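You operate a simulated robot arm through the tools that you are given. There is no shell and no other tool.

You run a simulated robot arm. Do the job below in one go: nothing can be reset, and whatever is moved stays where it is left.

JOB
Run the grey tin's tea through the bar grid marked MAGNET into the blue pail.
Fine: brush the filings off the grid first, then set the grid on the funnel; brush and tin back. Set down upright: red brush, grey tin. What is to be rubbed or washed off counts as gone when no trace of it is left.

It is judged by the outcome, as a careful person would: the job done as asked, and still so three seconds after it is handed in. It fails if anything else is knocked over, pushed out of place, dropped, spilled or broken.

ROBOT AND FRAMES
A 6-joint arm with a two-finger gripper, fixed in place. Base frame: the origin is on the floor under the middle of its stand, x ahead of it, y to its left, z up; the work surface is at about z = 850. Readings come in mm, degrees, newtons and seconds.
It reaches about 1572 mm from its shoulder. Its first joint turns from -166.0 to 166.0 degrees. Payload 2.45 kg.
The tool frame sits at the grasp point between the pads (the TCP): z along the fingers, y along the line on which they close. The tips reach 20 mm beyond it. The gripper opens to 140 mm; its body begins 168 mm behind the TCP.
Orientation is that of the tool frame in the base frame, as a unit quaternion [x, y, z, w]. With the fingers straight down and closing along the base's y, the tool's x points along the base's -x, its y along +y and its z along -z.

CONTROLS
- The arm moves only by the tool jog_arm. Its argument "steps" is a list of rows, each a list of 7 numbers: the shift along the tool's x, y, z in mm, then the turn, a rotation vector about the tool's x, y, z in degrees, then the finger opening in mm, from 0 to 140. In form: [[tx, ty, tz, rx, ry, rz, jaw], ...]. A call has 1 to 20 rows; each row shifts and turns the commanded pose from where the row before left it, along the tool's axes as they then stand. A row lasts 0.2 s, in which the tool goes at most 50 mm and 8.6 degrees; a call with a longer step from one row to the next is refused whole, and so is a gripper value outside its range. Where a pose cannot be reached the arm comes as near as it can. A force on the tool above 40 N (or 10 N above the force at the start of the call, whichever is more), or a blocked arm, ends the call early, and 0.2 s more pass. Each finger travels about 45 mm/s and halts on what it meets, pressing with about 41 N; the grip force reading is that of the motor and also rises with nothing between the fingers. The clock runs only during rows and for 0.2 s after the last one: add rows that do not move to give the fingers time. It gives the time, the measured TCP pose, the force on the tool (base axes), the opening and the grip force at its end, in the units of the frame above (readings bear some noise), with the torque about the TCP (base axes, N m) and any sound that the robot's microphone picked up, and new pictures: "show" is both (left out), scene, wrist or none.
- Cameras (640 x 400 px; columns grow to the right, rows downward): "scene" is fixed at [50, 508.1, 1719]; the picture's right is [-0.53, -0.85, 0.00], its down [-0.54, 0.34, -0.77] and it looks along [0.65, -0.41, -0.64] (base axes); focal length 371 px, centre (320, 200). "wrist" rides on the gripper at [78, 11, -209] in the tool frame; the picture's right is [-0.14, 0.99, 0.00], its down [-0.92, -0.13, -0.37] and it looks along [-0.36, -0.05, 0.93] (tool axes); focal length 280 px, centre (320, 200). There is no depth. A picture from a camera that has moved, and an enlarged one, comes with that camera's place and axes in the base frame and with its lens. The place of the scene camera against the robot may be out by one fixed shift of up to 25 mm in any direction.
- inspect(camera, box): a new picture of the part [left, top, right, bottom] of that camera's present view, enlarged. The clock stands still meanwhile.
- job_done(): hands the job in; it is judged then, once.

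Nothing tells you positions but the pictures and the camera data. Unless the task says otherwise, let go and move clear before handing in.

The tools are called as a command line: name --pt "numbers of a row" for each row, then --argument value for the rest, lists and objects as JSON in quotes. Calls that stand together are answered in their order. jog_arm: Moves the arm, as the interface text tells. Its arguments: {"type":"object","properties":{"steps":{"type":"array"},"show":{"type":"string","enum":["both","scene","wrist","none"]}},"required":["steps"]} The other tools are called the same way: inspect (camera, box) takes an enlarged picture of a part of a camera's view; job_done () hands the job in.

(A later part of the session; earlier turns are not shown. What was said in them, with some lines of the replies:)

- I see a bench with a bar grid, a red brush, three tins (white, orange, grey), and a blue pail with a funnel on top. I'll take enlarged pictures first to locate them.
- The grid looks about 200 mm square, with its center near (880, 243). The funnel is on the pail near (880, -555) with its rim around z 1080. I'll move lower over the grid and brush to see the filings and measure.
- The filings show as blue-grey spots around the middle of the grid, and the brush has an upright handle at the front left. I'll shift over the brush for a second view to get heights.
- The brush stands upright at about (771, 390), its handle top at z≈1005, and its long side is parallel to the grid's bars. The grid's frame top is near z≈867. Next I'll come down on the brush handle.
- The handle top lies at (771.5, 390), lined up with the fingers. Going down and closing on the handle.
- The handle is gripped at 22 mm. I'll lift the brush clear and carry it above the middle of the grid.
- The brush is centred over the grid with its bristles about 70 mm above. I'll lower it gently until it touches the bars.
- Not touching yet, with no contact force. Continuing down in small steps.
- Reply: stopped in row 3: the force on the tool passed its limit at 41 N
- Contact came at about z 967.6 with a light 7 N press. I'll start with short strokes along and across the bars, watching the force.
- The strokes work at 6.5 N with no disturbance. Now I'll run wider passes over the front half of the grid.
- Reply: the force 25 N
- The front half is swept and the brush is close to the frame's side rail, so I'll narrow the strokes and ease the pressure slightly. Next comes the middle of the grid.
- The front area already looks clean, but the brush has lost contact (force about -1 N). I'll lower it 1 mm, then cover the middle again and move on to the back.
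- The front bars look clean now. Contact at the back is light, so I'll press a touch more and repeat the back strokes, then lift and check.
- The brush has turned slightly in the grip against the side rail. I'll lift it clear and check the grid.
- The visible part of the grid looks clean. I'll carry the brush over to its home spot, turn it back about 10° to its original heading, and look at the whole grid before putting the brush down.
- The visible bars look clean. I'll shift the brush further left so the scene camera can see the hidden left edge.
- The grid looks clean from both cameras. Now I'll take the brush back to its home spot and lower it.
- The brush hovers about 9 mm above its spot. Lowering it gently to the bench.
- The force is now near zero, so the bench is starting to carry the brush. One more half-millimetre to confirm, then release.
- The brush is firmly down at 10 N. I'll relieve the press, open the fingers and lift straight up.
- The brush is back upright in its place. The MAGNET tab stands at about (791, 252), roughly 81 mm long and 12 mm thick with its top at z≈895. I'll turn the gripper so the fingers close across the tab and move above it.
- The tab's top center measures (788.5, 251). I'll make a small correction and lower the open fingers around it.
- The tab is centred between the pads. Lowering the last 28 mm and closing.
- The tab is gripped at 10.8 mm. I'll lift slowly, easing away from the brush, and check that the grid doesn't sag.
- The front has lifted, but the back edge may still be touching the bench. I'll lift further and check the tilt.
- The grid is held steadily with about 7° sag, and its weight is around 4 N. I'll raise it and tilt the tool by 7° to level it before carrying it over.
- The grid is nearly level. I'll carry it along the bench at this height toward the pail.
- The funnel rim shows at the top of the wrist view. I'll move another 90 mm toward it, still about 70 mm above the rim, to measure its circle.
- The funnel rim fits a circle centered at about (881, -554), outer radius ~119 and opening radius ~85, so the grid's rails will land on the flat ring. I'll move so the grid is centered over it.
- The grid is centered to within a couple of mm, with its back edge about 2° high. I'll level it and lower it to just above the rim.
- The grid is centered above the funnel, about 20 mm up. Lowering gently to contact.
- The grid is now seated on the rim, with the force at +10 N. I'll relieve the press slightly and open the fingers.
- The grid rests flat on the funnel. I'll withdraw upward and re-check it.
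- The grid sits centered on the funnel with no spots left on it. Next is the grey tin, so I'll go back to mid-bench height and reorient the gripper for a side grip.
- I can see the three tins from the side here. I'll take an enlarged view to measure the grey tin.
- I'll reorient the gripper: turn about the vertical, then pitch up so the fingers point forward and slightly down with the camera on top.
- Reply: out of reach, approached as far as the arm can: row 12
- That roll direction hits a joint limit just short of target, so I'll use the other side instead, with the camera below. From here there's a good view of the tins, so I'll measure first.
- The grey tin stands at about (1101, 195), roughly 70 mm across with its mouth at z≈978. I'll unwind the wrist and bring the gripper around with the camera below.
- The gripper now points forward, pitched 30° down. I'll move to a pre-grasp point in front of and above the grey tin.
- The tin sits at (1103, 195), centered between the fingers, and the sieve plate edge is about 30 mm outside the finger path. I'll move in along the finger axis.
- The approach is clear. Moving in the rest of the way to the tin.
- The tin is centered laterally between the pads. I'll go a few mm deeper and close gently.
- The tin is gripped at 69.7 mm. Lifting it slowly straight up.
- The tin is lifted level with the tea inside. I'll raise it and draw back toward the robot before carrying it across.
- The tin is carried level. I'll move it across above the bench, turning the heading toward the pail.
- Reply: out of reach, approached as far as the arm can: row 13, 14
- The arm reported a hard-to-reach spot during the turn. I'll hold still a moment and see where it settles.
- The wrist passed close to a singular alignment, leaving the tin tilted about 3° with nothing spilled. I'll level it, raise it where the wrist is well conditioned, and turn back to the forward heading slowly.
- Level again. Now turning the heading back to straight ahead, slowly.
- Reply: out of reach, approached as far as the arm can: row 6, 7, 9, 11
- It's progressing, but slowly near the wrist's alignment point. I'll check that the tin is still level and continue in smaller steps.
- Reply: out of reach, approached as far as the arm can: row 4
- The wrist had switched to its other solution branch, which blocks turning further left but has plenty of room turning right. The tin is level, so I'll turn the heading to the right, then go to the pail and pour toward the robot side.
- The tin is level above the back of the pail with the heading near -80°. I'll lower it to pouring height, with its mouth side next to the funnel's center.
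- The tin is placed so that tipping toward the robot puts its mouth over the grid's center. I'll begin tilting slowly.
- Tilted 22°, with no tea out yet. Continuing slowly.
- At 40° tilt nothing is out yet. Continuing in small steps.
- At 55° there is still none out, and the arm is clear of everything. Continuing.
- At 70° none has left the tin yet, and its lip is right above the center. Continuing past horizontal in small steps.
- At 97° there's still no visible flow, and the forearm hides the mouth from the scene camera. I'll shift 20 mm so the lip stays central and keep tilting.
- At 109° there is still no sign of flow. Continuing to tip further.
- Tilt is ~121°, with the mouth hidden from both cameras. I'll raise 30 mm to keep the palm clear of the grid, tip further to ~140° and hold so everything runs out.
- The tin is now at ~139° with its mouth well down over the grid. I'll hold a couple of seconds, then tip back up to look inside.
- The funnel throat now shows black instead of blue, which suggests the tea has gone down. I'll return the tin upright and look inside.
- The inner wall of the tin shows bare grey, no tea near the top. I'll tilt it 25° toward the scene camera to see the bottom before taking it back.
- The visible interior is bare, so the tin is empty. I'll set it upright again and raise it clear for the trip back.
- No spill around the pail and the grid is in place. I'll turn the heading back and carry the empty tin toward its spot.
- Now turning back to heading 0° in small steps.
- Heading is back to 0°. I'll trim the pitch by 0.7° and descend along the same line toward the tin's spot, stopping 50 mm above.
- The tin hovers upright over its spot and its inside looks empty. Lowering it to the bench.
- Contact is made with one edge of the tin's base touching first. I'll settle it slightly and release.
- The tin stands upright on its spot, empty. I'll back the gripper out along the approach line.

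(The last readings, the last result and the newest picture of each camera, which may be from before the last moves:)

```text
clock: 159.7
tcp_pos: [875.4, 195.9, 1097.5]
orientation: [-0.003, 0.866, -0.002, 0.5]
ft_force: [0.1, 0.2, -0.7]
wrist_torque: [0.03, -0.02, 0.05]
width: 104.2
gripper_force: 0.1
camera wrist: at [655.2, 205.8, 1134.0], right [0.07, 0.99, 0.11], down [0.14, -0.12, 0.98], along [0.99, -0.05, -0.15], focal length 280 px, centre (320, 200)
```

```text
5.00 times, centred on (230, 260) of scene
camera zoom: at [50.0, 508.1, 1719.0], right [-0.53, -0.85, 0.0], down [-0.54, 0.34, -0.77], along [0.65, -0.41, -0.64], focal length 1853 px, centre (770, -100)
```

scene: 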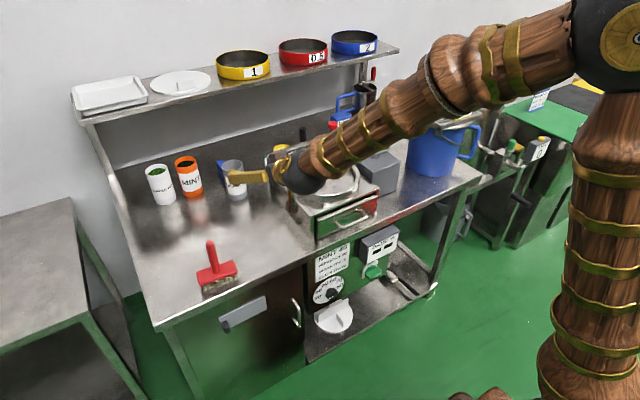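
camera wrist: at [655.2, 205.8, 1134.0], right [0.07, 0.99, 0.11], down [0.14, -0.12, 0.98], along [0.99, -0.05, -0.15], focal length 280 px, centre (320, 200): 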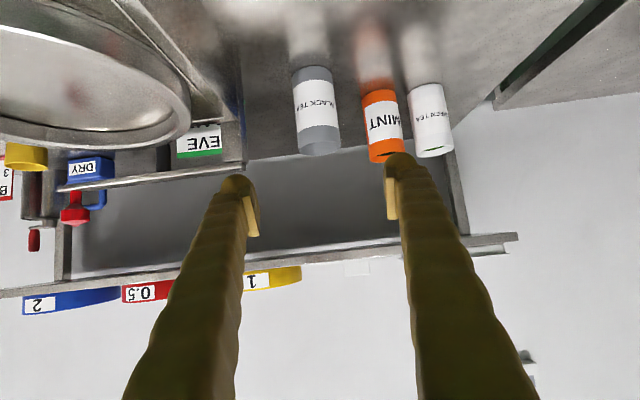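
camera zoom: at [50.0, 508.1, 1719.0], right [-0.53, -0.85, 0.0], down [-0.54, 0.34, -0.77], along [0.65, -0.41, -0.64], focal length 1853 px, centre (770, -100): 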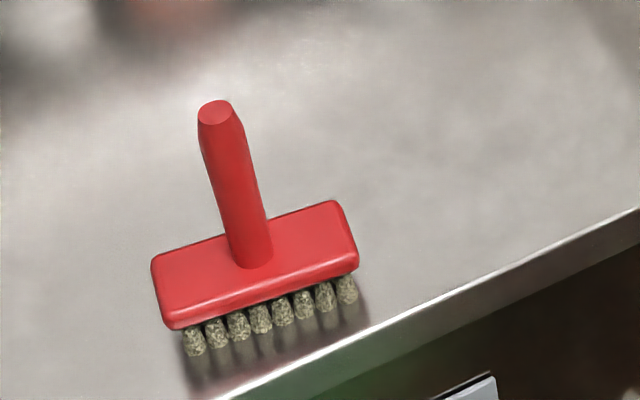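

All is in order: tin and brush are upright at their places and the other tins untouched. I'll raise the arm well clear and make a final check of the whole scene.

jog_arm --pt "-18.5 0 -34.7 0 0 0 104" --pt "-18.5 0 -34.7 0 0 0 104" --pt "-18.5 0 -34.7 0 0 0 104" --pt "-18.5 0 -34.7 0 0 0 104" --pt "-18.5 0 -34.7 0 0 0 104" --pt "-18.5 0 -34.7 0 0 0 104" --pt "-30 0 -17.3 0 0 0 104" --pt "-30 0 -17.3 0 0 0 104" --pt "-30 0 -17.3 0 0 0 104" --pt "0 0 0 0 0 0 104"

inspect --camera "scene" --box '[370, 70, 510, 200]'

inspect --camera "scene" --box '[410, 90, 480, 130]'

inspect --camera "scene" --box '[200, 145, 260, 205]'

inspect --camera "scene" --box '[190, 195, 310, 300]'

```text
clock: 161.9
tcp_pos: [750.5, 194.9, 1401.8]
orientation: [-0.003, 0.866, -0.001, 0.5]
ft_force: [-0.3, 0.0, 0.9]
wrist_torque: [0.0, -0.02, -0.03]
width: 104.0
gripper_force: 0.1
camera wrist: at [529.6, 206.3, 1437.9], right [0.07, 0.99, 0.11], down [0.14, -0.12, 0.98], along [0.99, -0.05, -0.15], focal length 280 px, centre (320, 200)
```

scene: 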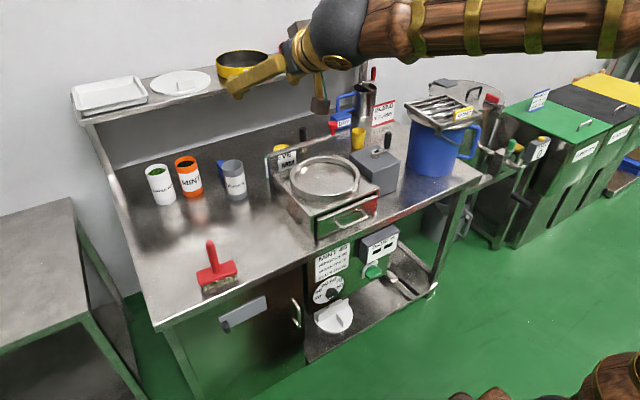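
wrist: 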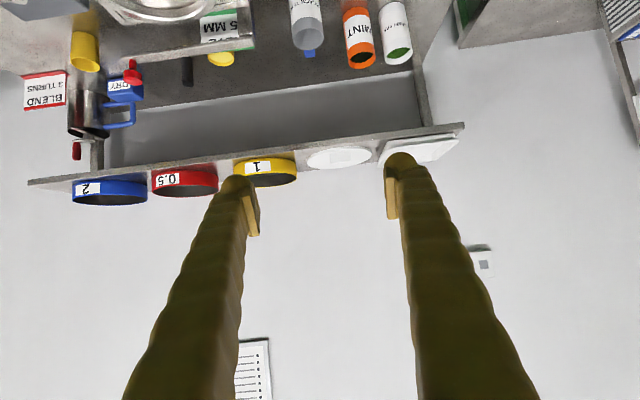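

```text
3.08 times, centred on (440, 135) of scene
camera zoom: at [50.0, 508.1, 1719.0], right [-0.53, -0.85, 0.0], down [-0.54, 0.34, -0.77], along [0.65, -0.41, -0.64], focal length 1140 px, centre (-49, 400)
```

zoom: 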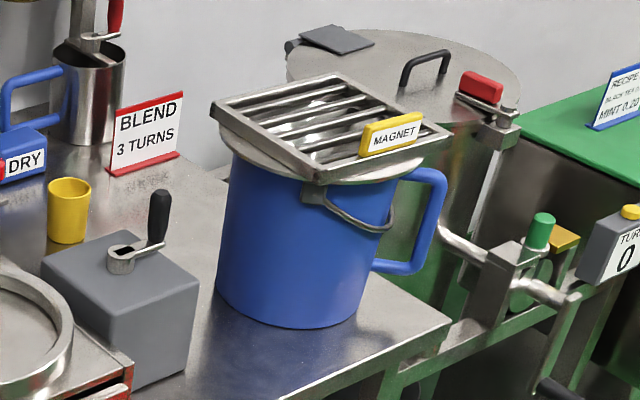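

```text
9.14 times, centred on (445, 110) of scene
camera zoom: at [50.0, 508.1, 1719.0], right [-0.53, -0.85, 0.0], down [-0.54, 0.34, -0.77], along [0.65, -0.41, -0.64], focal length 3389 px, centre (-823, 1023)
```

zoom: 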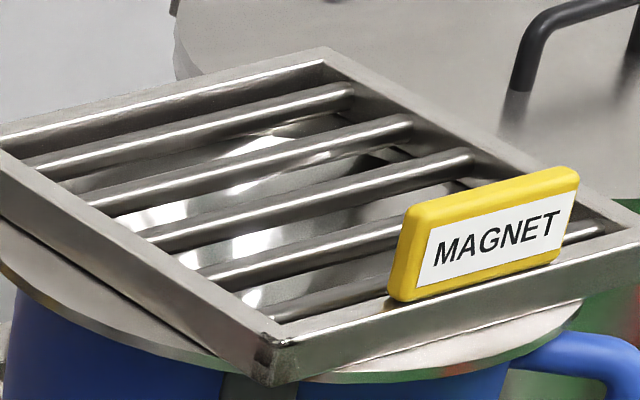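

```text
6.67 times, centred on (230, 175) of scene
camera zoom: at [50.0, 508.1, 1719.0], right [-0.53, -0.85, 0.0], down [-0.54, 0.34, -0.77], along [0.65, -0.41, -0.64], focal length 2471 px, centre (920, 367)
```

zoom: 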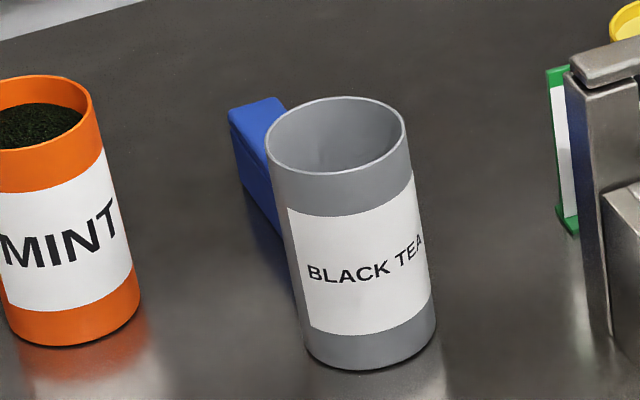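

```text
3.81 times, centred on (250, 248) of scene
camera zoom: at [50.0, 508.1, 1719.0], right [-0.53, -0.85, 0.0], down [-0.54, 0.34, -0.77], along [0.65, -0.41, -0.64], focal length 1412 px, centre (587, 19)
```

zoom: 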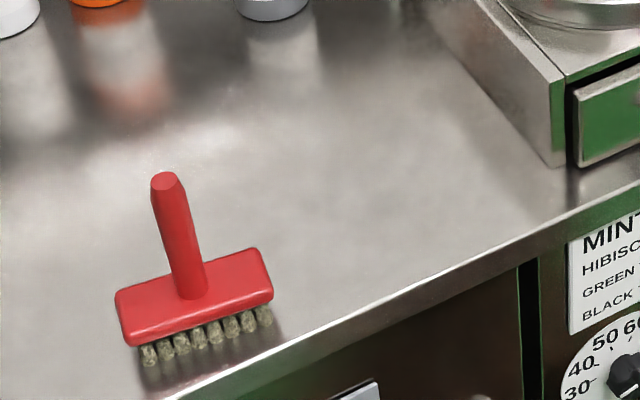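

The grid is clean and seated on the funnel, the tea has gone through, and the tin is empty. The grey tin and red brush stand upright at their places, nothing is spilled or displaced, and the arm is clear, so I'm handing the job in.

job_done

```text
The job is handed in.
```

The job is handed in. The grid was brushed clean and set on the funnel, and the grey tin's tea was poured through it into the blue pail.

- **Grid:** no filings showed on the bars from either camera. It sits centered on the funnel rim.
- **Pour:** I tipped the tin to about 139° over the grid and held it there. Afterwards the funnel throat showed dark instead of blue. I couldn't see the tea fall or look into the pail, so that is my evidence it went through.
- **Grey tin:** it stands upright on its original spot. The part of the inside I could see was bare.
- **Red brush:** it stands upright within about 2 mm of its original spot and heading, and the gripper has let go of it.
- **Everything else:** I saw no spills on the bench or around the pail, and nothing else looks moved or knocked over.

One thing went off plan. While I carried the full tin, the wrist reached a joint limit and the tin briefly tilted about 3°, but I saw nothing spill. I re-routed and poured from the other side.
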